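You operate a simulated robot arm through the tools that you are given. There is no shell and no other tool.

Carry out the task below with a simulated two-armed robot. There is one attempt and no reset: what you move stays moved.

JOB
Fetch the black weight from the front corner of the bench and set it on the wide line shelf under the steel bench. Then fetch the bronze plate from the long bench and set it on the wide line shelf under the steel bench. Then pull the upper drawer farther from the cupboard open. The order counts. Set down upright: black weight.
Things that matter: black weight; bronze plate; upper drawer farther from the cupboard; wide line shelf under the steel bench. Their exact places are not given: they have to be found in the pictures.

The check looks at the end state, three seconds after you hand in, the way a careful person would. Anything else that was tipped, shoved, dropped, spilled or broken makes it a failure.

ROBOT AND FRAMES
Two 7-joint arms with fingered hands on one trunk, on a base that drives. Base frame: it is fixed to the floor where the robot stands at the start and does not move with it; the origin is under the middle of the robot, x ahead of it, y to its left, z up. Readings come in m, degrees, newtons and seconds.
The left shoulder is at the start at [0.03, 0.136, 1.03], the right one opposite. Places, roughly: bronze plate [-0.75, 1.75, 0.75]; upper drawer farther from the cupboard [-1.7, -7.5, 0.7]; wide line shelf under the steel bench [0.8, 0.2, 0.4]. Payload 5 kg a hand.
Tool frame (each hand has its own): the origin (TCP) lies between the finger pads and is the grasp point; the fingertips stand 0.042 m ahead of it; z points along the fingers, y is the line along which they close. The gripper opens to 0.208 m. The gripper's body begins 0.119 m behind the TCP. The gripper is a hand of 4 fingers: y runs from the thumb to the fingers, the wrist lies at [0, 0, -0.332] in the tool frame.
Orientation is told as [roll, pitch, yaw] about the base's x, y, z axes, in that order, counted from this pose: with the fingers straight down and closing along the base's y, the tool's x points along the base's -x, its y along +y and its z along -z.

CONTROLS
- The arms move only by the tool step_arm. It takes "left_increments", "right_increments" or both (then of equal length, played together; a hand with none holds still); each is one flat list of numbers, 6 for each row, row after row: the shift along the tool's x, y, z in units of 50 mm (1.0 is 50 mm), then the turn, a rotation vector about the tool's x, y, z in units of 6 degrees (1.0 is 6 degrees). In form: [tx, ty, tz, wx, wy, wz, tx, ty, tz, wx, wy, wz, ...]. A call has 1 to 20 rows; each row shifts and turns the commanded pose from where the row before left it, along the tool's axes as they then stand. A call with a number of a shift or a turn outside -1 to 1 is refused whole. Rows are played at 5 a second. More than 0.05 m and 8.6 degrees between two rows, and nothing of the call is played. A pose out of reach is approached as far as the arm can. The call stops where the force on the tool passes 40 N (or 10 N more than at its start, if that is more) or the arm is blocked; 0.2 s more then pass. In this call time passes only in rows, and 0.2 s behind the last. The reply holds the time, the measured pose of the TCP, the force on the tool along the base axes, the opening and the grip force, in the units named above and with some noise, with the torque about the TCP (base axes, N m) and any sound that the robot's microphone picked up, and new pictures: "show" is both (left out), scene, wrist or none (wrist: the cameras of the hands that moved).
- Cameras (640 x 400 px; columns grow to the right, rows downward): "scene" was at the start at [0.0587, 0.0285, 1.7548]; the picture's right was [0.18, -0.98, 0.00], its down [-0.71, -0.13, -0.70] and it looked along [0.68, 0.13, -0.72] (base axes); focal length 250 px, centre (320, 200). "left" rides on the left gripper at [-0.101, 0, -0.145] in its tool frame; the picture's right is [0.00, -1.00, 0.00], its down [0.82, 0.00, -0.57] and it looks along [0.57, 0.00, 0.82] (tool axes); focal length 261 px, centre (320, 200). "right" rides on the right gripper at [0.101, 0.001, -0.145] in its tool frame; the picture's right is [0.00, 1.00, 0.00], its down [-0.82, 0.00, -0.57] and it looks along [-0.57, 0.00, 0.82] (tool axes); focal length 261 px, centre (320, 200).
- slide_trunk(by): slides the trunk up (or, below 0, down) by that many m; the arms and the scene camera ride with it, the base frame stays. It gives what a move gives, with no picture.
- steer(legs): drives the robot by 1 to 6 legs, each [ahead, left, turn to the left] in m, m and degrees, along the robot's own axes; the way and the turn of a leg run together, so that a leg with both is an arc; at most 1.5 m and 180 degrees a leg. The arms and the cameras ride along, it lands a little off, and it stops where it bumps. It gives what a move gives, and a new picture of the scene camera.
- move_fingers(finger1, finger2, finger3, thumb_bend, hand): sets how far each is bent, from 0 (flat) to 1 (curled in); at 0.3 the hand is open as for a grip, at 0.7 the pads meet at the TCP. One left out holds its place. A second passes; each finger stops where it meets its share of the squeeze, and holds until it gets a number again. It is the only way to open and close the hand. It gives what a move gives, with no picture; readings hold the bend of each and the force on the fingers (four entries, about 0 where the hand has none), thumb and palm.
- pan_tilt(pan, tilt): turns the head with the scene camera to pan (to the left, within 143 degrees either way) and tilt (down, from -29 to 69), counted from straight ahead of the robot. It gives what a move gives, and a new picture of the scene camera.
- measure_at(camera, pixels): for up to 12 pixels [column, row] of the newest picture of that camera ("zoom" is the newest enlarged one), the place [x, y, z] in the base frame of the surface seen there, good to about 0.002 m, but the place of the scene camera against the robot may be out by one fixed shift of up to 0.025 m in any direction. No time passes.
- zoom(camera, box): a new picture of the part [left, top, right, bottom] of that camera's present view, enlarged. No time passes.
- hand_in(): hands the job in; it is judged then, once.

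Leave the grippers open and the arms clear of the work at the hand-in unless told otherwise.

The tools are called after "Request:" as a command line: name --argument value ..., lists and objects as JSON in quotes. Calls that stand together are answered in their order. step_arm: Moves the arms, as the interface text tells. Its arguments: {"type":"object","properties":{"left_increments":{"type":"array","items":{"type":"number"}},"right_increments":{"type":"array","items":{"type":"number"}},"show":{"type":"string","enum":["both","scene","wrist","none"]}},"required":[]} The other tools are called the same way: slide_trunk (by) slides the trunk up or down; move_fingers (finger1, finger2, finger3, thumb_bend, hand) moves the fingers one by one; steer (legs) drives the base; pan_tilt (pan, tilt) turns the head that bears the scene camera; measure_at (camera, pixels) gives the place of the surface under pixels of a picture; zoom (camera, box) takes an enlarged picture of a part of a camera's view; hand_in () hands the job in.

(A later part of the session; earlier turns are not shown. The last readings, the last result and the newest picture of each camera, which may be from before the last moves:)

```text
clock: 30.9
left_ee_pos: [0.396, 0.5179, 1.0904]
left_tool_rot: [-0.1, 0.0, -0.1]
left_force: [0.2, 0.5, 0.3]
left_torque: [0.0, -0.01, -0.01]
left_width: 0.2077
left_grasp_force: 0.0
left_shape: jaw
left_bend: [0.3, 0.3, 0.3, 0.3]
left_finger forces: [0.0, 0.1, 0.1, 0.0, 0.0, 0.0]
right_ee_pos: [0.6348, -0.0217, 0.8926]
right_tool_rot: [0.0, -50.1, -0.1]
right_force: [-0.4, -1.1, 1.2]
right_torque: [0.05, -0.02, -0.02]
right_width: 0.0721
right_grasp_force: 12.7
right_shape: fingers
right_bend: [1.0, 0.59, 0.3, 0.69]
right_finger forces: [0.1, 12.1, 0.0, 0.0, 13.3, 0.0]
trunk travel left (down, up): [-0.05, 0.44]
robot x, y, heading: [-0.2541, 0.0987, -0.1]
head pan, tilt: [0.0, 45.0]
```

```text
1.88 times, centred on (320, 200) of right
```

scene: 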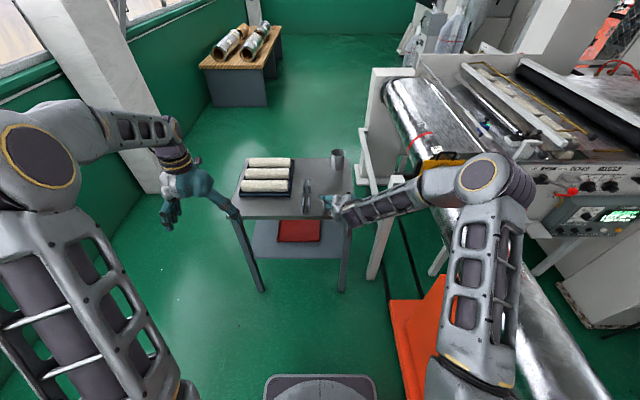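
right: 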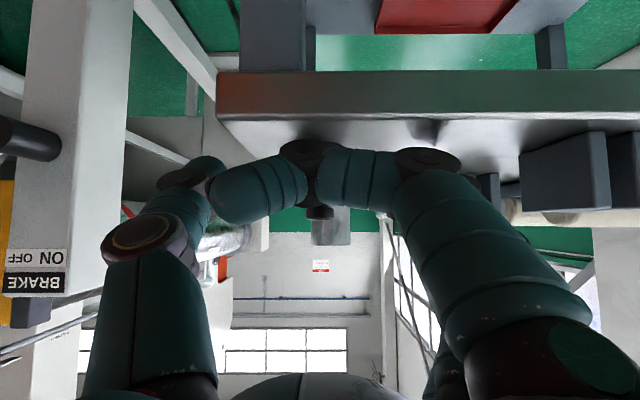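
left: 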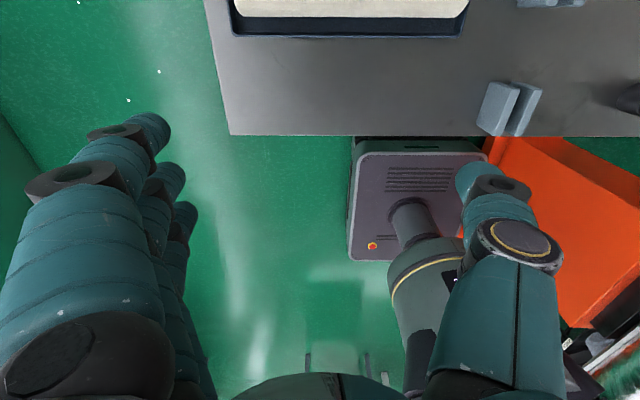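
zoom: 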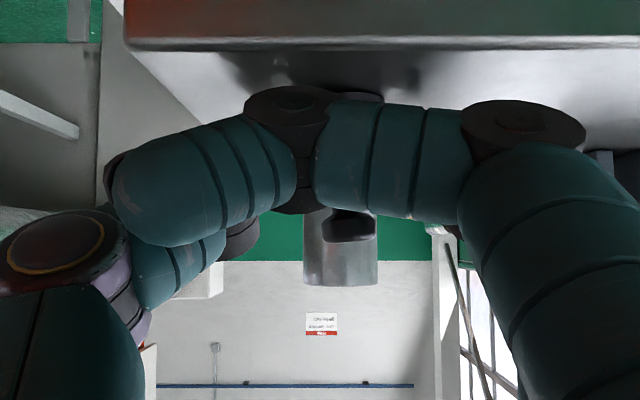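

The weight is gripped with about 12.7 N, shifted slightly toward the fingers. I'll lift it straight up 8 cm and check that it hangs upright.

Request:
step_arm --right_increments '[-0.306, 0, -0.257, 0, 0, 0, -0.46, 0, -0.386, 0, 0, 0, -0.46, 0, -0.386, 0, 0, 0, 0, 0, 0, 0, 0, 0]'

Request:
zoom --camera "scene" --box '[300, 170, 380, 220]'

```text
clock: 31.9
left_ee_pos: [0.3946, 0.5176, 1.0878]
left_tool_rot: [0.0, -0.1, -0.1]
left_force: [0.7, 0.5, -1.1]
left_torque: [0.02, 0.06, 0.0]
left_width: 0.2078
left_grasp_force: 0.1
left_shape: jaw
left_bend: [0.3, 0.3, 0.3, 0.3]
left_finger forces: [0.0, 0.0, 0.1, 0.0, 0.0, 0.0]
right_ee_pos: [0.634, -0.0222, 0.9728]
right_tool_rot: [0.1, -50.0, -0.1]
right_force: [0.6, 0.3, -3.3]
right_torque: [-0.02, 0.08, 0.01]
right_width: 0.0721
right_grasp_force: 12.1
right_shape: fingers
right_bend: [1.0, 0.59, 0.3, 0.69]
right_finger forces: [0.0, 12.7, 0.0, 0.1, 12.2, 0.1]
trunk travel left (down, up): [-0.05, 0.44]
robot x, y, heading: [-0.2535, 0.1014, -0.2]
head pan, tilt: [0.0, 45.0]
```

scene: 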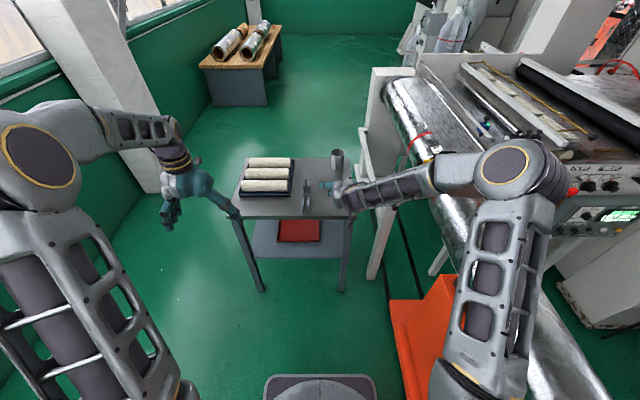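
right: 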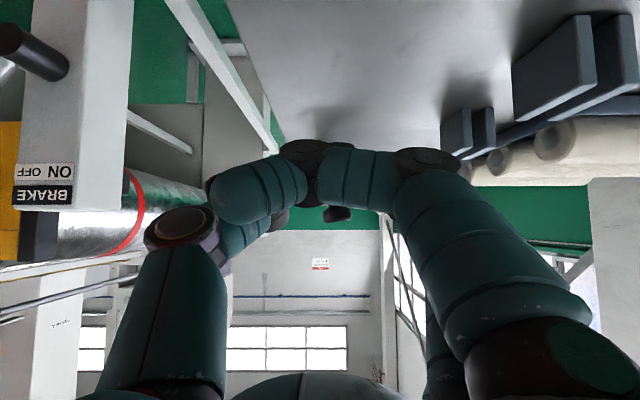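

```text
8.00 times, centred on (340, 195) of scene
```

zoom: 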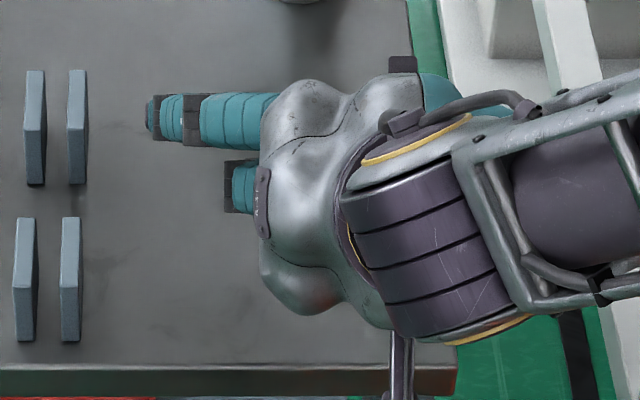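

Request:
zoom --camera "right" --box '[270, 120, 410, 250]'

Request:
measure_at --camera "right" --pixels '[[336, 212], [325, 214], [348, 214], [337, 219], [290, 215], [230, 240]]'

```text
3.08 times, centred on (340, 185) of right
```

zoom: 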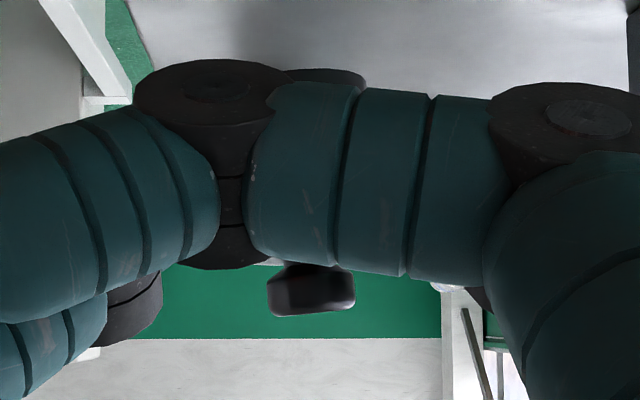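

```text
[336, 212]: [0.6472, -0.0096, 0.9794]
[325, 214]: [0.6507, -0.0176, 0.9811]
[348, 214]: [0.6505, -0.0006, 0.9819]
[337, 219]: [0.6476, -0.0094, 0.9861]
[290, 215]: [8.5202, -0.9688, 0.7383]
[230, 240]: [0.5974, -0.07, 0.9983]
```

The weight hangs upright with its knob at about (0.657,-0.009), so it sits +0.0235 in x and +0.013 in y from the TCP, with its bottom 0.0425 below the TCP. Next I'll check the obstacles on the right, which are the machine and the orange lifter.

Request:
measure_at --camera "scene" --pixels '[[475, 260], [400, 310], [420, 340], [395, 165], [400, 185], [560, 290], [520, 165], [515, 250], [440, 190], [375, 260], [455, 215]]'

```text
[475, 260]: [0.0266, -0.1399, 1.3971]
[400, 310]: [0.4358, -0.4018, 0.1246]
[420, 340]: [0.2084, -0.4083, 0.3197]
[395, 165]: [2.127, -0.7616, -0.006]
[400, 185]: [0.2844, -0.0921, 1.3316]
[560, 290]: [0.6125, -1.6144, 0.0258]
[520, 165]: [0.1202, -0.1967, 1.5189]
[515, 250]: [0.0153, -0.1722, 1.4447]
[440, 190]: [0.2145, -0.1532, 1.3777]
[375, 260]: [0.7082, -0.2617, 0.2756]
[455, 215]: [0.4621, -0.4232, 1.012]
```

The forearm comes down from a high elbow, so the sides are clear. I'll pull the weight back 0.2 m from the bench and shift it to y≈0.087, keeping the height.

Request:
step_arm --right_increments '[0.429, 0.363, -0.511, 0, 0, 0, 0.429, 0.363, -0.511, 0, 0, 0, 0.429, 0.363, -0.511, 0, 0, 0, 0.429, 0.363, -0.511, 0, 0, 0, 0.429, 0.363, -0.511, 0, 0, 0, 0.429, 0.363, -0.511, 0, 0, 0, 0, 0, 0, 0, 0, 0]'

```text
clock: 33.5
left_ee_pos: [0.3945, 0.5181, 1.0884]
left_tool_rot: [0.1, 0.0, 0.0]
left_force: [-0.3, -0.6, 1.1]
left_torque: [0.05, 0.08, -0.01]
left_width: 0.2079
left_grasp_force: 0.0
left_shape: jaw
left_bend: [0.3, 0.3, 0.3, 0.3]
left_finger forces: [0.1, 0.0, 0.1, 0.1, 0.1, 0.1]
right_ee_pos: [0.4343, 0.0856, 0.9705]
right_tool_rot: [-0.1, -50.0, -0.2]
right_force: [-0.2, 0.4, -3.2]
right_torque: [-0.03, 0.07, 0.05]
right_width: 0.0719
right_grasp_force: 12.2
right_shape: fingers
right_bend: [1.0, 0.59, 0.3, 0.69]
right_finger forces: [0.0, 12.6, 0.0, 0.0, 12.0, 0.1]
trunk travel left (down, up): [-0.05, 0.44]
robot x, y, heading: [-0.2525, 0.0963, -0.1]
head pan, tilt: [0.0, 45.0]
```

scene: 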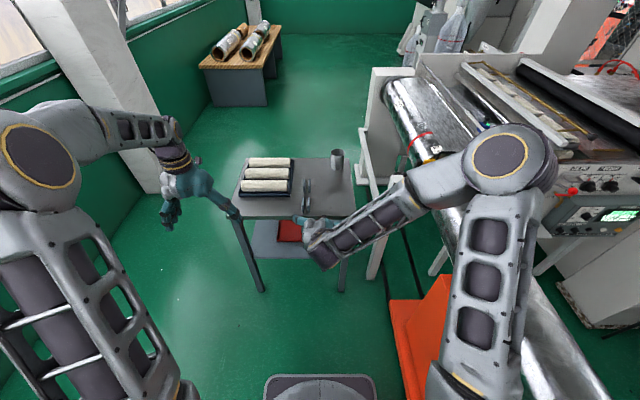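
right: 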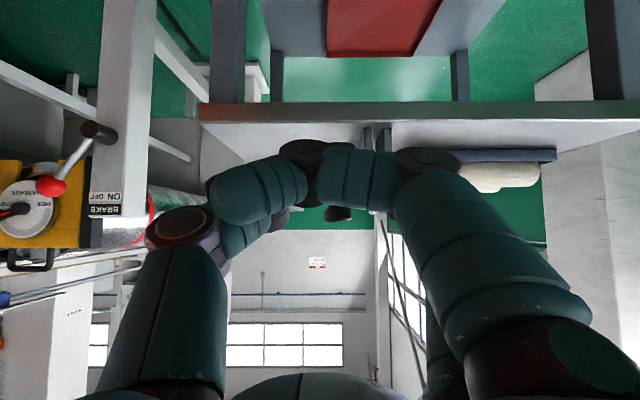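

Clear. I'll lower it in front of the bench in two steps, first 0.2 m.

Request:
step_arm --right_increments '[0.613, 0, 0.514, 0, 0, 0, 0.613, 0, 0.514, 0, 0, 0, 0.613, 0, 0.514, 0, 0, 0, 0.613, 0, 0.514, 0, 0, 0, 0.613, 0, 0.514, 0, 0, 0, 0, 0, 0, 0, 0, 0]'

```text
clock: 34.9
left_ee_pos: [0.3932, 0.5192, 1.0897]
left_tool_rot: [0.1, 0.0, 0.0]
left_force: [-0.3, 0.7, 0.5]
left_torque: [0.03, -0.1, -0.02]
left_width: 0.208
left_grasp_force: 0.1
left_shape: jaw
left_bend: [0.3, 0.3, 0.3, 0.3]
left_finger forces: [0.0, 0.0, 0.0, 0.0, 0.0, 0.0]
right_ee_pos: [0.4363, 0.0851, 0.7713]
right_tool_rot: [0.1, -50.1, -0.1]
right_force: [-0.4, -0.3, -2.9]
right_torque: [-0.07, 0.05, -0.03]
right_width: 0.072
right_grasp_force: 12.5
right_shape: fingers
right_bend: [1.0, 0.59, 0.3, 0.69]
right_finger forces: [0.0, 12.6, 0.1, 0.1, 12.2, 0.0]
trunk travel left (down, up): [-0.05, 0.44]
robot x, y, heading: [-0.2499, 0.0995, -0.2]
head pan, tilt: [0.0, 45.0]
```

scene: 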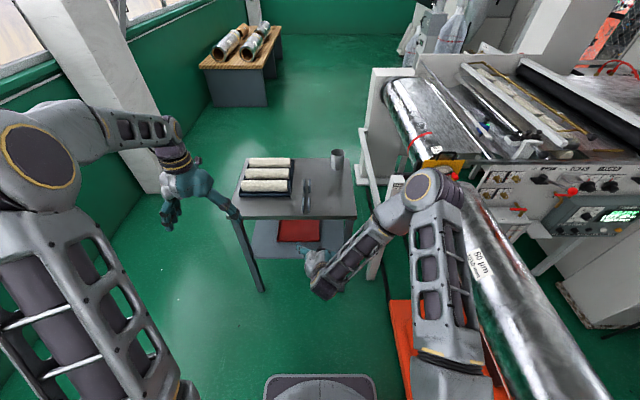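
right: 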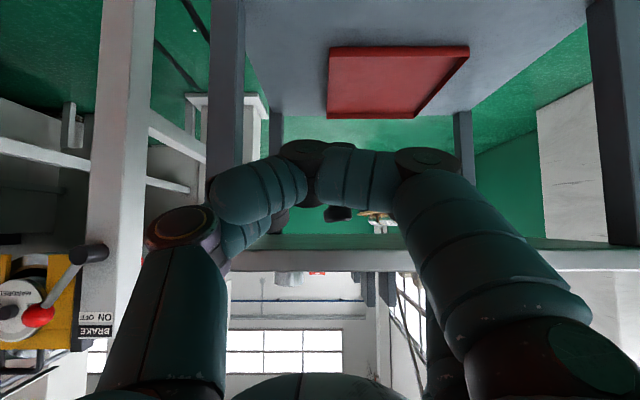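

Request:
measure_at --camera "scene" --pixels '[[425, 187], [400, 205], [455, 200], [420, 280], [440, 345], [470, 230], [395, 190]]'

Request:
measure_at --camera "right" --pixels '[[226, 60], [330, 118], [468, 47], [328, 48], [245, 20], [130, 100], [300, 255]]'

```text
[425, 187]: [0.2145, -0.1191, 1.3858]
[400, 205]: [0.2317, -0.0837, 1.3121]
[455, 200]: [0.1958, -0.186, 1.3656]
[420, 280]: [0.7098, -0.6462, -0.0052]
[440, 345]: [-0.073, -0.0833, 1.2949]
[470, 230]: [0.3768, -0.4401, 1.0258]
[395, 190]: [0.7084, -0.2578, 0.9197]
```

```text
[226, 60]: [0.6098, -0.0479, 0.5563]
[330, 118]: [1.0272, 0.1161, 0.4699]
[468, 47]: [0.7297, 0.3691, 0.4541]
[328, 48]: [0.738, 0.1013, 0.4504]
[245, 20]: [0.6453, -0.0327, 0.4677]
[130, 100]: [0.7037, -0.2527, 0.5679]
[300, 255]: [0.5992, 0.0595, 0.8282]
```

The elbow stays high and clear at about (0.21,-0.12,1.38). The leg's inner face is at y≈-0.03 and the tray's front is at x≈0.735. I'll lower the hand to z 0.53.

Request:
step_arm --right_increments '[0.6155, 0, 0.5165, 0, 0, 0, 0.6155, 0, 0.5165, 0, 0, 0, 0.6155, 0, 0.5165, 0, 0, 0, 0.6155, 0, 0.5165, 0, 0, 0, 0.6155, 0, 0.5165, 0, 0, 0, 0.6155, 0, 0.5165, 0, 0, 0, 0, 0, 0, 0, 0, 0]'

```text
clock: 36.5
left_ee_pos: [0.3944, 0.517, 1.089]
left_tool_rot: [0.0, 0.0, -0.1]
left_force: [1.1, 0.1, -0.3]
left_torque: [-0.02, -0.02, 0.04]
left_width: 0.2078
left_grasp_force: 0.0
left_shape: jaw
left_bend: [0.3, 0.3, 0.3, 0.3]
left_finger forces: [0.1, 0.0, 0.0, 0.0, 0.0, 0.1]
right_ee_pos: [0.4381, 0.0875, 0.5307]
right_tool_rot: [0.1, -50.1, -0.1]
right_force: [0.3, 0.1, -2.6]
right_torque: [-0.01, 0.08, -0.02]
right_width: 0.072
right_grasp_force: 12.2
right_shape: fingers
right_bend: [1.0, 0.59, 0.3, 0.69]
right_finger forces: [0.1, 12.5, 0.0, 0.0, 12.0, 0.0]
trunk travel left (down, up): [-0.05, 0.44]
robot x, y, heading: [-0.2545, 0.1012, -0.3]
head pan, tilt: [0.0, 45.0]
```

scene: 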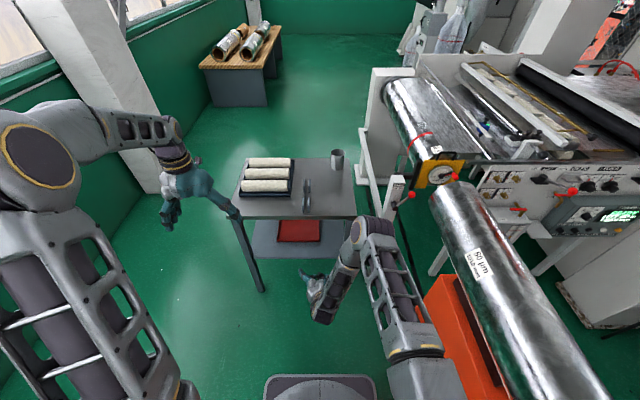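
right: 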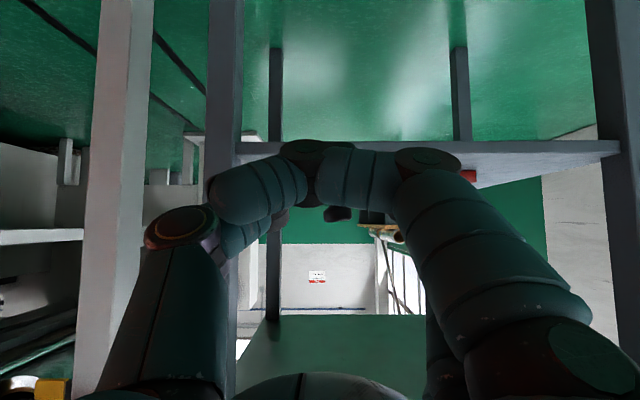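

Request:
measure_at --camera "scene" --pixels '[[378, 225], [358, 232], [350, 265], [325, 300], [395, 330], [312, 285]]'

Request:
measure_at --camera "right" --pixels '[[226, 100], [615, 150], [260, 156], [380, 150], [339, 214], [245, 120], [470, 175]]'

```text
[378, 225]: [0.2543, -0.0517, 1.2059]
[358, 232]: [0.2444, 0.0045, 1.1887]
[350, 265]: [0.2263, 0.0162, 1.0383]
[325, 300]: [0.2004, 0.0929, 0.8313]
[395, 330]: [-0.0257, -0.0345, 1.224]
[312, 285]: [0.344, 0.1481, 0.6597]
```

```text
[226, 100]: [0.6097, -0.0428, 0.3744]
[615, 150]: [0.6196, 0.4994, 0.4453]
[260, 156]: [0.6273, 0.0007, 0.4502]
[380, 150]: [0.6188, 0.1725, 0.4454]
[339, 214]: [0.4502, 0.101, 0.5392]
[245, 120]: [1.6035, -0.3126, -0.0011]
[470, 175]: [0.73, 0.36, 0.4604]
```

Everything has room. I'll move forward 0.22 m between the legs with the weight about 3 cm above the shelf.

Request:
step_arm --right_increments '[-0.446, 0, 0.583, 0, 0, 0, -0.446, 0, 0.583, 0, 0, 0, -0.446, 0, 0.583, 0, 0, 0, -0.446, 0, 0.583, 0, 0, 0, -0.446, 0, 0.583, 0, 0, 0, -0.446, 0, 0.583, 0, 0, 0, 0, 0, 0, 0, 0, 0]'

Request:
measure_at --camera "right" --pixels '[[339, 214], [335, 218], [343, 216], [470, 175], [260, 156], [400, 150]]'

```text
clock: 38.1
left_ee_pos: [0.3941, 0.5188, 1.0895]
left_tool_rot: [0.1, -0.1, -0.1]
left_force: [-0.1, 0.1, -0.3]
left_torque: [-0.01, -0.03, 0.02]
left_width: 0.2078
left_grasp_force: 0.1
left_shape: jaw
left_bend: [0.3, 0.3, 0.3, 0.3]
left_finger forces: [0.0, 0.1, 0.1, 0.0, 0.1, 0.0]
right_ee_pos: [0.6582, 0.0866, 0.5216]
right_tool_rot: [-0.1, -50.1, 0.0]
right_force: [0.2, 0.0, -2.9]
right_torque: [-0.02, 0.13, 0.02]
right_width: 0.0722
right_grasp_force: 11.5
right_shape: fingers
right_bend: [1.0, 0.59, 0.3, 0.69]
right_finger forces: [0.1, 12.3, 0.1, 0.0, 11.9, 0.0]
trunk travel left (down, up): [-0.05, 0.44]
robot x, y, heading: [-0.2535, 0.1011, -0.2]
head pan, tilt: [0.0, 45.0]
```

scene: 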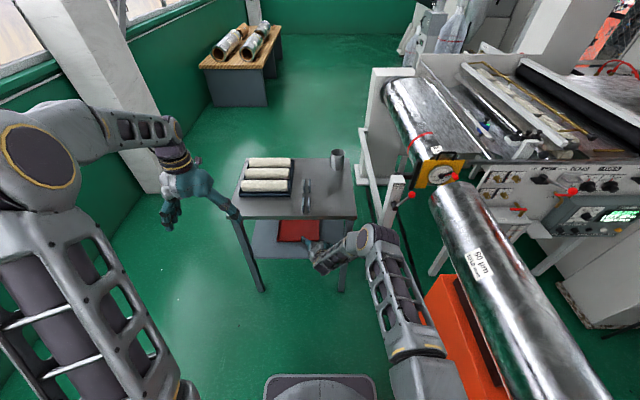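
right: 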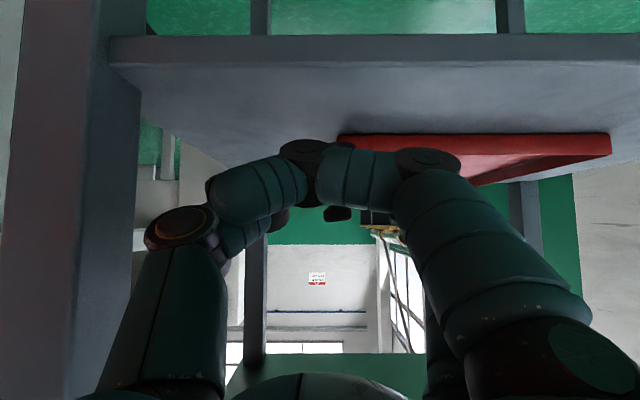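

```text
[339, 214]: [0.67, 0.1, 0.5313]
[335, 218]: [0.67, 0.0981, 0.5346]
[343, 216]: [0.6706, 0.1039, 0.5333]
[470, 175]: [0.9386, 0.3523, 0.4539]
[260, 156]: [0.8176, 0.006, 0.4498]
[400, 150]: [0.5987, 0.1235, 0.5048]
```

The weight is 29 mm above the shelf. I'll lower it 26 mm, then ease it down in small steps while watching the force.

Request:
step_arm --right_increments '[0.199, 0, 0.167, 0, 0, 0, 0.199, 0, 0.167, 0, 0, 0, 0, 0, 0, 0, 0, 0]' --show "wrist"

Request:
step_arm --right_increments '[0.023, 0, 0.0193, 0, 0, 0, 0, 0, 0, 0, 0, 0]' --show "none"

Request:
step_arm --right_increments '[0.023, 0, 0.0193, 0, 0, 0, 0, 0, 0, 0, 0, 0]' --show "none"

```text
clock: 38.9
left_ee_pos: [0.3968, 0.5178, 1.0893]
left_tool_rot: [0.0, 0.0, 0.0]
left_force: [-0.1, -0.8, -1.6]
left_torque: [0.01, 0.0, 0.0]
left_width: 0.2078
left_grasp_force: 0.0
left_shape: jaw
left_bend: [0.3, 0.3, 0.3, 0.3]
left_finger forces: [0.1, 0.1, 0.1, 0.1, 0.1, 0.1]
right_ee_pos: [0.6552, 0.0868, 0.4972]
right_tool_rot: [0.0, -50.0, -0.1]
right_force: [-0.6, -0.3, -3.1]
right_torque: [-0.03, 0.05, -0.02]
right_width: 0.0719
right_grasp_force: 11.7
right_shape: fingers
right_bend: [1.0, 0.59, 0.3, 0.69]
right_finger forces: [0.1, 12.3, 0.0, 0.1, 11.9, 0.0]
trunk travel left (down, up): [-0.05, 0.44]
robot x, y, heading: [-0.2562, 0.1011, -0.1]
head pan, tilt: [0.0, 45.0]
```

right: 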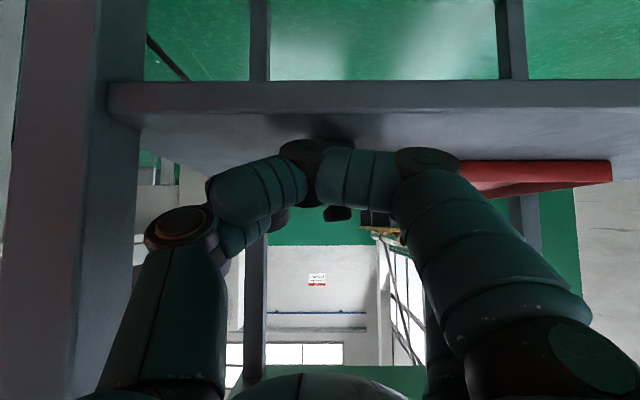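

```text
clock: 39.5
left_ee_pos: [0.3956, 0.5176, 1.0888]
left_tool_rot: [0.0, 0.0, -0.2]
left_force: [-0.3, 0.3, 0.4]
left_torque: [-0.03, -0.02, -0.02]
left_width: 0.2077
left_grasp_force: 0.2
left_shape: jaw
left_bend: [0.3, 0.3, 0.3, 0.3]
left_finger forces: [0.0, 0.1, 0.0, 0.0, 0.0, 0.0]
right_ee_pos: [0.6554, 0.0867, 0.4931]
right_tool_rot: [0.0, -50.0, 0.0]
right_force: [0.8, 0.1, -2.9]
right_torque: [0.01, 0.08, 0.02]
right_width: 0.0718
right_grasp_force: 12.1
right_shape: fingers
right_bend: [1.0, 0.59, 0.3, 0.69]
right_finger forces: [0.1, 12.3, 0.0, 0.0, 11.8, 0.0]
trunk travel left (down, up): [-0.05, 0.44]
robot x, y, heading: [-0.2515, 0.1007, 0.0]
head pan, tilt: [0.0, 45.0]
```

```text
clock: 40.1
left_ee_pos: [0.3946, 0.5182, 1.0884]
left_tool_rot: [0.0, 0.0, -0.2]
left_force: [-0.6, 0.3, 0.0]
left_torque: [0.03, 0.02, 0.0]
left_width: 0.2081
left_grasp_force: 0.1
left_shape: jaw
left_bend: [0.3, 0.3, 0.3, 0.3]
left_finger forces: [0.0, 0.0, 0.0, 0.0, 0.0, 0.0]
right_ee_pos: [0.6567, 0.0869, 0.4932]
right_tool_rot: [0.0, -50.1, 0.0]
right_force: [-1.3, -0.4, 1.0]
right_torque: [0.08, -0.04, -0.02]
right_width: 0.072
right_grasp_force: 11.9
right_shape: fingers
right_bend: [1.0, 0.59, 0.3, 0.69]
right_finger forces: [0.1, 12.0, 0.0, 0.0, 12.5, 0.0]
trunk travel left (down, up): [-0.05, 0.44]
robot x, y, heading: [-0.2557, 0.1012, 0.0]
head pan, tilt: [0.0, 45.0]
```

The force changed from -2.9 to +1.0 N, so the weight is resting on the shelf. I'll open the middle finger and thumb together.

Request:
move_fingers --hand "right" --finger2 0.46 --thumb_bend 0.46

Request:
step_arm --right_increments '[0, 0, 0, 0, 0, 0]'

```text
clock: 41.1
left_ee_pos: [0.3947, 0.5198, 1.0882]
left_tool_rot: [0.0, 0.0, -0.1]
left_force: [0.4, -0.1, -0.2]
left_torque: [-0.01, 0.0, -0.02]
left_width: 0.208
left_grasp_force: 0.1
left_shape: jaw
left_bend: [0.3, 0.3, 0.3, 0.3]
left_finger forces: [0.0, 0.1, 0.1, 0.0, 0.0, 0.0]
right_ee_pos: [0.6567, 0.0869, 0.4925]
right_tool_rot: [0.0, -50.1, -0.1]
right_force: [0.1, 0.1, 0.7]
right_torque: [-0.01, -0.01, -0.01]
right_width: 0.0878
right_grasp_force: 0.0
right_shape: fingers
right_bend: [1.0, 0.46, 0.3, 0.46]
right_finger forces: [0.0, 0.0, 0.0, 0.0, 0.1, 0.0]
trunk travel left (down, up): [-0.05, 0.44]
robot x, y, heading: [-0.2528, 0.1006, -0.0]
head pan, tilt: [0.0, 45.0]
```

```text
clock: 41.5
left_ee_pos: [0.3947, 0.5183, 1.0893]
left_tool_rot: [0.1, 0.0, -0.2]
left_force: [0.0, -0.4, -1.1]
left_torque: [0.0, -0.02, 0.01]
left_width: 0.2078
left_grasp_force: 0.0
left_shape: jaw
left_bend: [0.3, 0.3, 0.3, 0.3]
left_finger forces: [0.0, 0.0, 0.1, 0.0, 0.1, 0.1]
right_ee_pos: [0.6569, 0.0861, 0.4921]
right_tool_rot: [0.0, -50.1, -0.1]
right_force: [-0.3, 0.1, 0.3]
right_torque: [0.01, -0.02, 0.02]
right_width: 0.0881
right_grasp_force: 0.1
right_shape: fingers
right_bend: [1.0, 0.46, 0.3, 0.46]
right_finger forces: [0.0, 0.0, 0.1, 0.0, 0.0, 0.1]
trunk travel left (down, up): [-0.05, 0.44]
robot x, y, heading: [-0.2526, 0.0995, 0.1]
head pan, tilt: [0.0, 45.0]
```

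scene: 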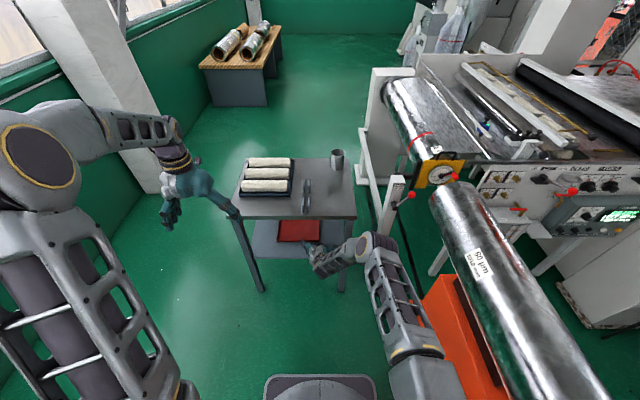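
right: 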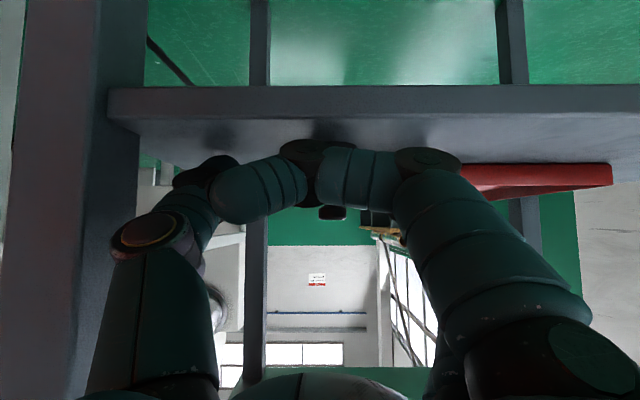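

The knob still stands upright at (333,212). I'll pull the hand straight back out, 0.25 m.

Request:
step_arm --right_increments '[0.2, 0, -0.24, 0, 0, 0, 0.43, 0, -0.513, 0, 0, 0, 0.43, 0, -0.513, 0, 0, 0, 0.43, 0, -0.513, 0, 0, 0, 0.43, 0, -0.513, 0, 0, 0, 0.43, 0, -0.513, 0, 0, 0, 0.43, 0, -0.513, 0, 0, 0, 0.43, 0, -0.513, 0, 0, 0, 0, 0, 0, 0, 0, 0]'

Request:
zoom --camera "scene" --box '[240, 200, 370, 290]'

```text
clock: 43.5
left_ee_pos: [0.3955, 0.5181, 1.089]
left_tool_rot: [0.0, 0.1, -0.1]
left_force: [0.0, 0.0, 0.4]
left_torque: [0.03, 0.02, 0.02]
left_width: 0.2078
left_grasp_force: 0.1
left_shape: jaw
left_bend: [0.3, 0.3, 0.3, 0.3]
left_finger forces: [0.0, 0.0, 0.0, 0.0, 0.0, 0.1]
right_ee_pos: [0.4068, 0.0873, 0.4911]
right_tool_rot: [0.0, -50.1, 0.0]
right_force: [-0.3, -0.4, 0.0]
right_torque: [0.0, 0.02, -0.03]
right_width: 0.0879
right_grasp_force: 0.0
right_shape: fingers
right_bend: [1.0, 0.46, 0.3, 0.46]
right_finger forces: [0.0, 0.1, 0.1, 0.1, 0.1, 0.0]
trunk travel left (down, up): [-0.05, 0.44]
robot x, y, heading: [-0.2511, 0.1009, -0.0]
head pan, tilt: [0.0, 45.0]
```

scene: 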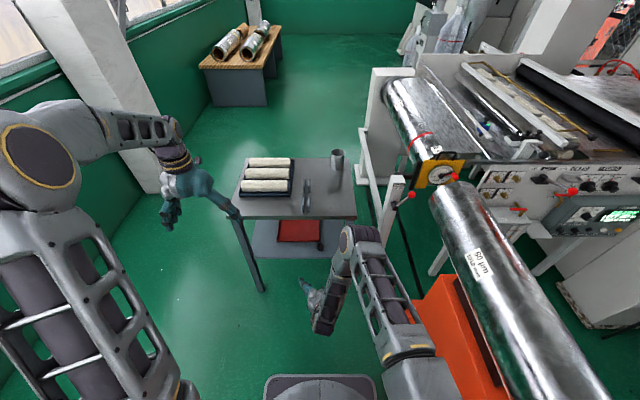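
right: 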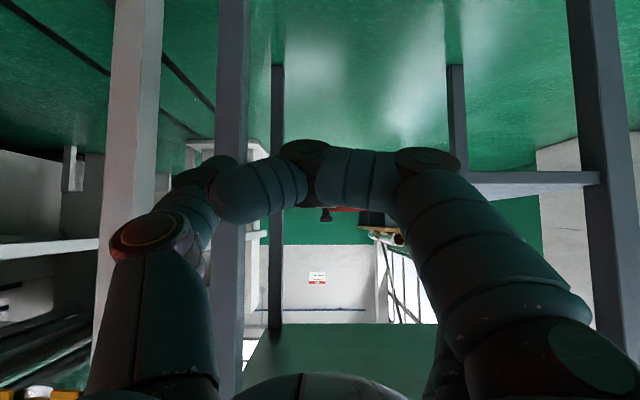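

```text
4.44 times, centred on (305, 245) of scene
```

zoom: 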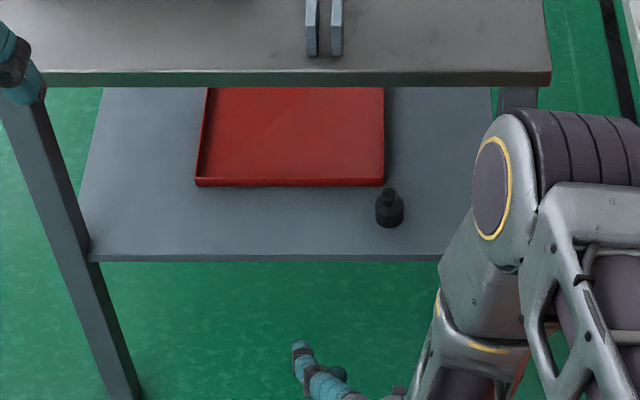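

The weight stands upright on the shelf in front of the tray. I'll raise the right arm back up and reopen the hand.

Request:
step_arm --right_increments '[-0.613, 0, -0.514, 0, 0, 0, -0.613, 0, -0.514, 0, 0, 0, -0.613, 0, -0.514, 0, 0, 0, -0.613, 0, -0.514, 0, 0, 0, -0.613, 0, -0.514, 0, 0, 0, -0.613, 0, -0.514, 0, 0, 0, -0.613, 0, -0.514, 0, 0, 0, -0.613, 0, -0.514, 0, 0, 0, -0.613, 0, -0.514, 0, 0, 0, -0.613, 0, -0.514, 0, 0, 0, -0.613, 0, -0.514, 0, 0, 0, -0.613, 0, -0.514, 0, 0, 0, -0.613, 0, -0.514, 0, 0, 0, -0.613, 0, -0.514, 0, 0, 0]' --show "scene"

Request:
move_fingers --hand "right" --finger1 0.3 --finger2 0.3 --finger3 0.3 --thumb_bend 0.3

```text
clock: 46.5
left_ee_pos: [0.3932, 0.5186, 1.0899]
left_tool_rot: [0.0, -0.1, 0.1]
left_force: [-0.8, 0.7, -0.4]
left_torque: [-0.02, -0.09, 0.01]
left_width: 0.2076
left_grasp_force: 0.1
left_shape: jaw
left_bend: [0.3, 0.3, 0.3, 0.3]
left_finger forces: [0.0, 0.1, 0.0, 0.1, 0.0, 0.0]
right_ee_pos: [0.405, 0.0866, 1.0523]
right_tool_rot: [0.0, -50.0, -0.1]
right_force: [-0.9, -0.1, 0.6]
right_torque: [0.01, -0.1, -0.02]
right_width: 0.0882
right_grasp_force: 0.0
right_shape: fingers
right_bend: [1.0, 0.46, 0.3, 0.46]
right_finger forces: [0.1, 0.1, 0.1, 0.0, 0.0, 0.0]
trunk travel left (down, up): [-0.05, 0.44]
robot x, y, heading: [-0.253, 0.1011, -0.2]
head pan, tilt: [0.0, 45.0]
```

scene: 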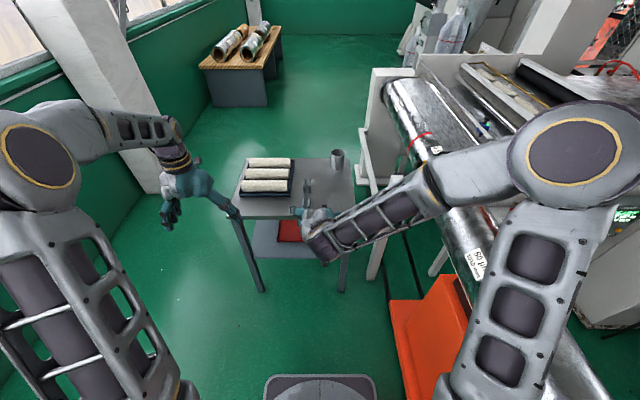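

```text
clock: 47.5
left_ee_pos: [0.395, 0.518, 1.0888]
left_tool_rot: [0.0, 0.0, -0.2]
left_force: [-0.3, 0.3, -0.1]
left_torque: [-0.01, -0.01, -0.02]
left_width: 0.2078
left_grasp_force: 0.1
left_shape: jaw
left_bend: [0.3, 0.3, 0.3, 0.3]
left_finger forces: [0.1, 0.0, 0.1, 0.0, 0.1, 0.0]
right_ee_pos: [0.4064, 0.0868, 1.0514]
right_tool_rot: [-0.1, -50.0, 0.0]
right_force: [0.2, 0.4, 0.0]
right_torque: [0.02, -0.02, 0.03]
right_width: 0.2233
right_grasp_force: 0.1
right_shape: fingers
right_bend: [0.3, 0.3, 0.3, 0.3]
right_finger forces: [0.0, 0.0, 0.1, 0.0, 0.1, 0.0]
trunk travel left (down, up): [-0.05, 0.44]
robot x, y, heading: [-0.2507, 0.1036, -0.3]
head pan, tilt: [0.0, 45.0]
```

Next is the long bench. I'll back off 0.35 m and 0.2 m to the left, turn 90° left, then look at the bench.

Request:
steer --legs '[[-0.35, 0.2, 0], [0, 0, 90]]'

```text
clock: 53.8
left_ee_pos: [-1.0131, 0.9545, 1.0895]
left_tool_rot: [-0.1, 0.0, 89.2]
left_force: [0.2, 0.0, 0.3]
left_torque: [0.02, -0.02, 0.01]
left_width: 0.2078
left_grasp_force: 0.1
left_shape: jaw
left_bend: [0.3, 0.3, 0.3, 0.3]
left_finger forces: [0.0, 0.1, 0.0, 0.0, 0.1, 0.0]
right_ee_pos: [-0.5807, 0.9591, 1.0512]
right_tool_rot: [0.1, -50.1, 89.2]
right_force: [-0.6, 0.0, 0.3]
right_torque: [0.02, -0.02, -0.03]
right_width: 0.2231
right_grasp_force: 0.0
right_shape: fingers
right_bend: [0.3, 0.3, 0.3, 0.3]
right_finger forces: [0.0, 0.0, 0.0, 0.0, 0.0, 0.0]
trunk travel left (down, up): [-0.05, 0.44]
robot x, y, heading: [-0.6045, 0.299, 89.1]
head pan, tilt: [0.0, 45.0]
```

scene: 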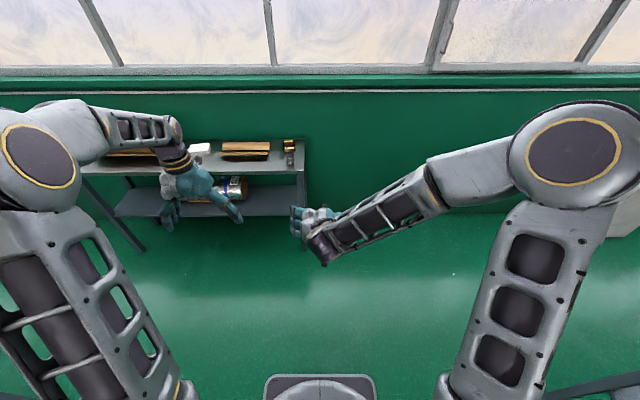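

The plate shows at (290,145) on the right-hand end of the bench. I'll drive 0.4 m closer and zoom in.

Request:
steer --legs '[[0.4, 0, 0]]'

Request:
pan_tilt --pan 5 --tilt 45

Request:
zoom --camera "scene" --box '[250, 140, 410, 240]'

Request:
step_arm --right_increments '[0, 0, 0, 0, 0, 0]' --left_increments '[0, 0, 0, 0, 0, 0]' --show "both"

```text
clock: 56.2
left_ee_pos: [-1.0085, 1.3459, 1.0879]
left_tool_rot: [0.0, 0.1, 89.0]
left_force: [0.5, 2.0, -1.1]
left_torque: [-0.13, 0.04, 0.01]
left_width: 0.208
left_grasp_force: 0.1
left_shape: jaw
left_bend: [0.3, 0.3, 0.3, 0.3]
left_finger forces: [0.0, 0.0, 0.0, 0.0, 0.0, 0.1]
right_ee_pos: [-0.5759, 1.3514, 1.0501]
right_tool_rot: [0.0, -50.0, 89.3]
right_force: [0.9, 0.1, -0.4]
right_torque: [-0.02, 0.03, -0.02]
right_width: 0.2235
right_grasp_force: 0.1
right_shape: fingers
right_bend: [0.3, 0.3, 0.3, 0.3]
right_finger forces: [0.1, 0.0, 0.1, 0.0, 0.0, 0.0]
trunk travel left (down, up): [-0.05, 0.44]
robot x, y, heading: [-0.6023, 0.6907, 89.0]
head pan, tilt: [0.0, 45.0]
```

scene: 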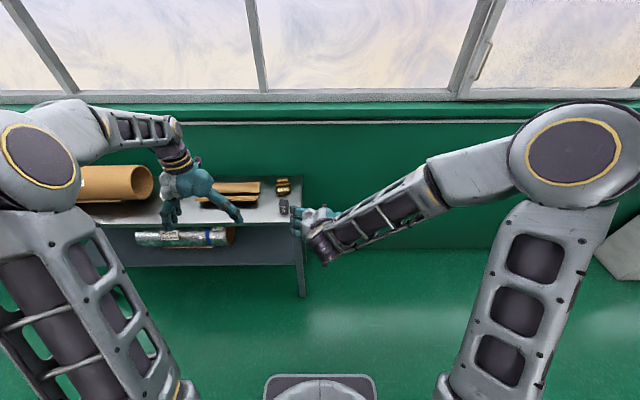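

```text
clock: 56.9
left_ee_pos: [-1.0078, 1.3446, 1.0879]
left_tool_rot: [0.0, -0.1, 89.3]
left_force: [0.5, -0.1, 0.1]
left_torque: [0.01, 0.04, -0.03]
left_width: 0.2076
left_grasp_force: 0.1
left_shape: jaw
left_bend: [0.3, 0.3, 0.3, 0.3]
left_finger forces: [0.0, 0.1, 0.1, 0.0, 0.1, 0.0]
right_ee_pos: [-0.5755, 1.3507, 1.0519]
right_tool_rot: [0.0, -49.9, 89.1]
right_force: [0.3, -0.6, -0.5]
right_torque: [-0.01, 0.02, 0.01]
right_width: 0.2232
right_grasp_force: 0.0
right_shape: fingers
right_bend: [0.3, 0.3, 0.3, 0.3]
right_finger forces: [0.0, 0.1, 0.1, 0.0, 0.0, 0.0]
trunk travel left (down, up): [-0.05, 0.44]
robot x, y, heading: [-0.5963, 0.6953, 89.2]
head pan, tilt: [5.0, 45.0]
```

scene: 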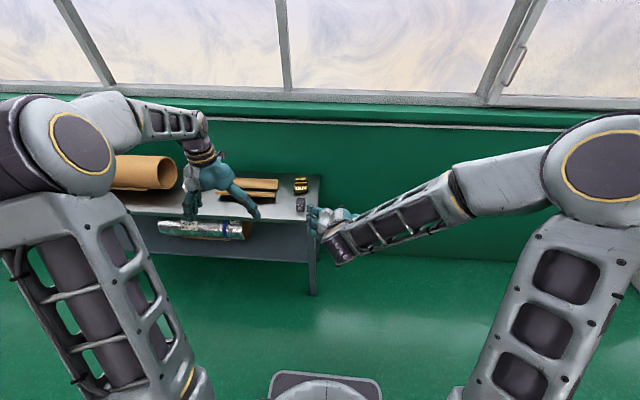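

```text
4.00 times, centred on (330, 190) of scene
```

zoom: 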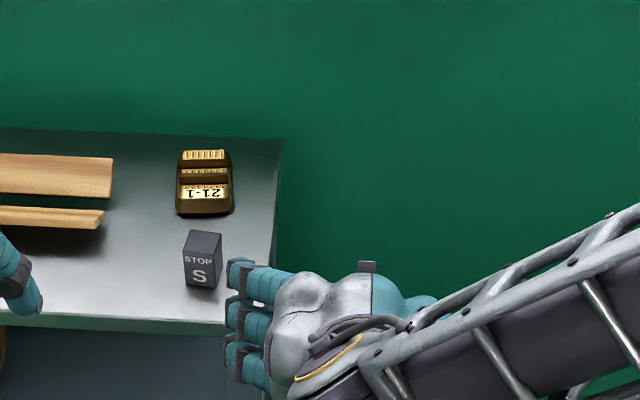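

```text
clock: 57.3
left_ee_pos: [-1.0077, 1.344, 1.0889]
left_tool_rot: [0.0, 0.1, 89.2]
left_force: [-0.1, -0.9, 0.0]
left_torque: [0.0, -0.02, 0.0]
left_width: 0.208
left_grasp_force: 0.1
left_shape: jaw
left_bend: [0.3, 0.3, 0.3, 0.3]
left_finger forces: [0.0, 0.0, 0.0, 0.1, 0.0, 0.0]
right_ee_pos: [-0.575, 1.3514, 1.0524]
right_tool_rot: [0.0, -50.0, 89.1]
right_force: [0.3, 0.0, 0.3]
right_torque: [0.0, 0.0, 0.02]
right_width: 0.2233
right_grasp_force: 0.1
right_shape: fingers
right_bend: [0.3, 0.3, 0.3, 0.3]
right_finger forces: [0.1, 0.1, 0.0, 0.0, 0.0, 0.0]
trunk travel left (down, up): [-0.05, 0.44]
robot x, y, heading: [-0.5989, 0.6918, 88.9]
head pan, tilt: [5.0, 45.0]
```

scene: 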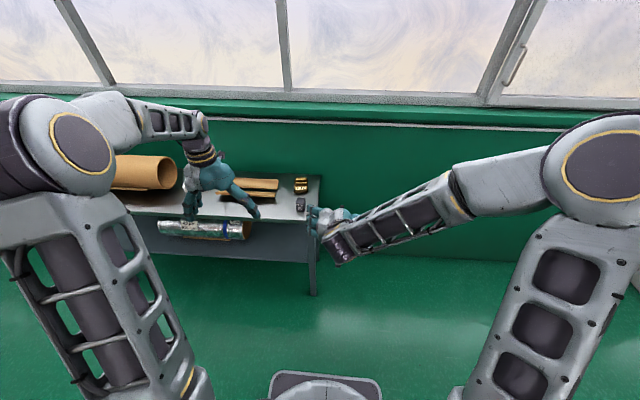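
right: 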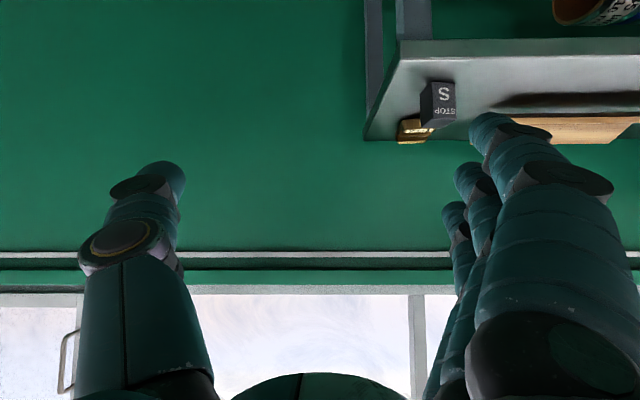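
left: 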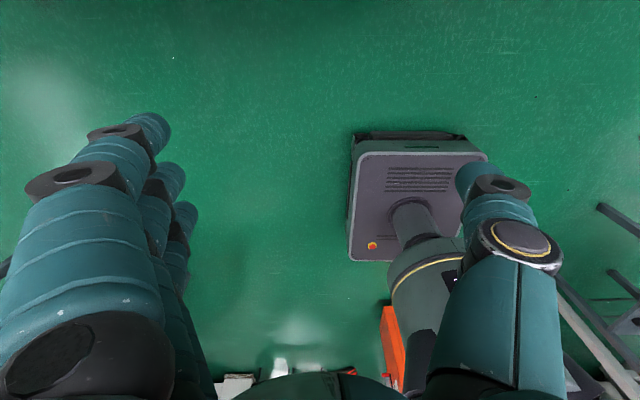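

The plate lies directly behind the STOP block as seen from here. I'll measure both in the zoomed view.

Request:
zoom --camera "scene" --box '[285, 170, 325, 220]'

Request:
zoom --camera "scene" --box '[288, 173, 318, 198]'

```text
8.00 times, centred on (305, 195) of scene
```

zoom: 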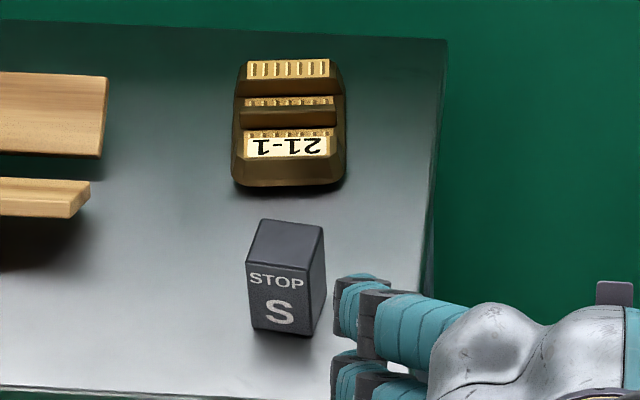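

```text
16.00 times, centred on (303, 186) of scene
```

zoom: 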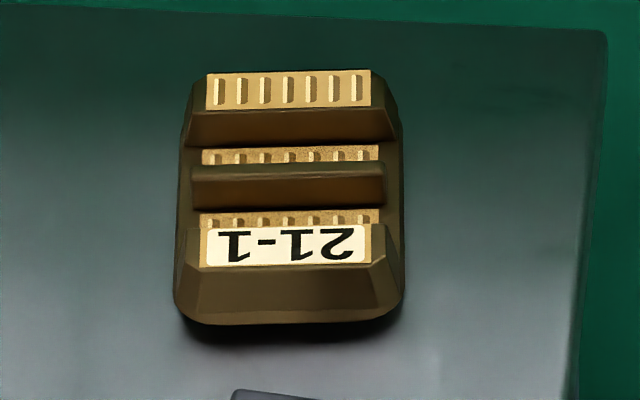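

Request:
measure_at --camera "zoom" --pixels '[[178, 305], [402, 300], [195, 80], [385, 75], [285, 250], [290, 90], [285, 180], [290, 320], [240, 395], [290, 130], [180, 200], [401, 200]]'

```text
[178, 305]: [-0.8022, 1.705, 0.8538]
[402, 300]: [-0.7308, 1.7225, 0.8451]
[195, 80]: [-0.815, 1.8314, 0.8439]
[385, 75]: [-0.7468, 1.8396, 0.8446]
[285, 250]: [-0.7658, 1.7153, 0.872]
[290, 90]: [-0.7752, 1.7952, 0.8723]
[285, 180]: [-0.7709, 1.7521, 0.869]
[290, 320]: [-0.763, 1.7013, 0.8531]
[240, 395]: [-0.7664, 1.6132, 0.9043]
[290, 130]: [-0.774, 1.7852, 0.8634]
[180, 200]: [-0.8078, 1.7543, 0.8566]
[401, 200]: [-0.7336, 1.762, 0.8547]
```

The plate is about 72 mm × 120 mm with three ridges across it, each about 18–20 mm high. Setting it in the 11 cm strip in front of the tray works best if I grip it from the bench's right-hand end. I'll slide right and turn to face along the bench.

Request:
steer --legs '[[0, -0.5, 0], [0, 0, 91]]'

Request:
pan_tilt --pan -40 --tilt 35

```text
clock: 64.0
left_ee_pos: [-0.7649, 0.2765, 1.0887]
left_tool_rot: [0.0, 0.0, 179.0]
left_force: [-0.2, 0.2, -0.4]
left_torque: [0.07, 0.0, -0.02]
left_width: 0.2079
left_grasp_force: 0.0
left_shape: jaw
left_bend: [0.3, 0.3, 0.3, 0.3]
left_finger forces: [0.0, 0.0, 0.0, 0.0, 0.0, 0.0]
right_ee_pos: [-0.7681, 0.7089, 1.0516]
right_tool_rot: [0.0, -50.1, 179.1]
right_force: [0.3, -0.3, -0.2]
right_torque: [0.04, 0.01, -0.02]
right_width: 0.2232
right_grasp_force: 0.0
right_shape: fingers
right_bend: [0.3, 0.3, 0.3, 0.3]
right_finger forces: [0.0, 0.0, 0.0, 0.0, 0.0, 0.0]
trunk travel left (down, up): [-0.05, 0.44]
robot x, y, heading: [-0.1063, 0.6834, 179.0]
head pan, tilt: [5.0, 45.0]
```

scene: 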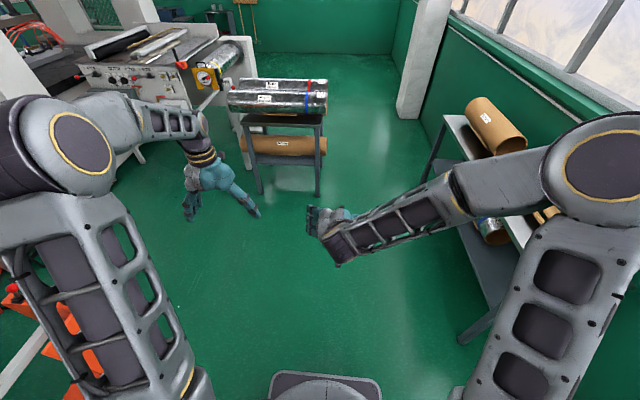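

```text
clock: 65.1
left_ee_pos: [-0.7637, 0.2763, 1.0896]
left_tool_rot: [0.0, -0.1, 179.0]
left_force: [0.8, -1.1, 0.3]
left_torque: [0.0, 0.0, -0.02]
left_width: 0.2076
left_grasp_force: 0.1
left_shape: jaw
left_bend: [0.3, 0.3, 0.3, 0.3]
left_finger forces: [0.0, 0.0, 0.0, 0.1, 0.0, 0.0]
right_ee_pos: [-0.7686, 0.7105, 1.0517]
right_tool_rot: [0.0, -50.1, 179.0]
right_force: [-0.7, 0.2, -0.6]
right_torque: [0.0, 0.02, -0.02]
right_width: 0.2234
right_grasp_force: 0.0
right_shape: fingers
right_bend: [0.3, 0.3, 0.3, 0.3]
right_finger forces: [0.0, 0.0, 0.0, 0.1, 0.0, 0.1]
trunk travel left (down, up): [-0.05, 0.44]
robot x, y, heading: [-0.1074, 0.6846, 179.2]
head pan, tilt: [-40.0, 35.0]
```

scene: 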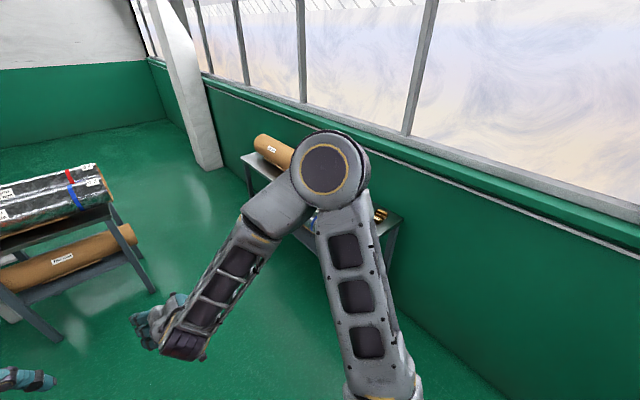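

I'll check where the wall is, at (470,250) and (560,260), before moving toward it.

Request:
measure_at --camera "scene" --pixels '[[470, 250], [560, 260], [540, 190], [440, 340], [380, 215], [330, 165], [352, 140], [400, 215]]'

```text
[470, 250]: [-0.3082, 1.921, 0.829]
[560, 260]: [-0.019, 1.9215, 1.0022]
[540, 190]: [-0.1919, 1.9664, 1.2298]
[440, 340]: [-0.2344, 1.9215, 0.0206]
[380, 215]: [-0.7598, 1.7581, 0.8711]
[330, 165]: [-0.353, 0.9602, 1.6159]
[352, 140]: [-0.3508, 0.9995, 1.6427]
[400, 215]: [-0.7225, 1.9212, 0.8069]
```

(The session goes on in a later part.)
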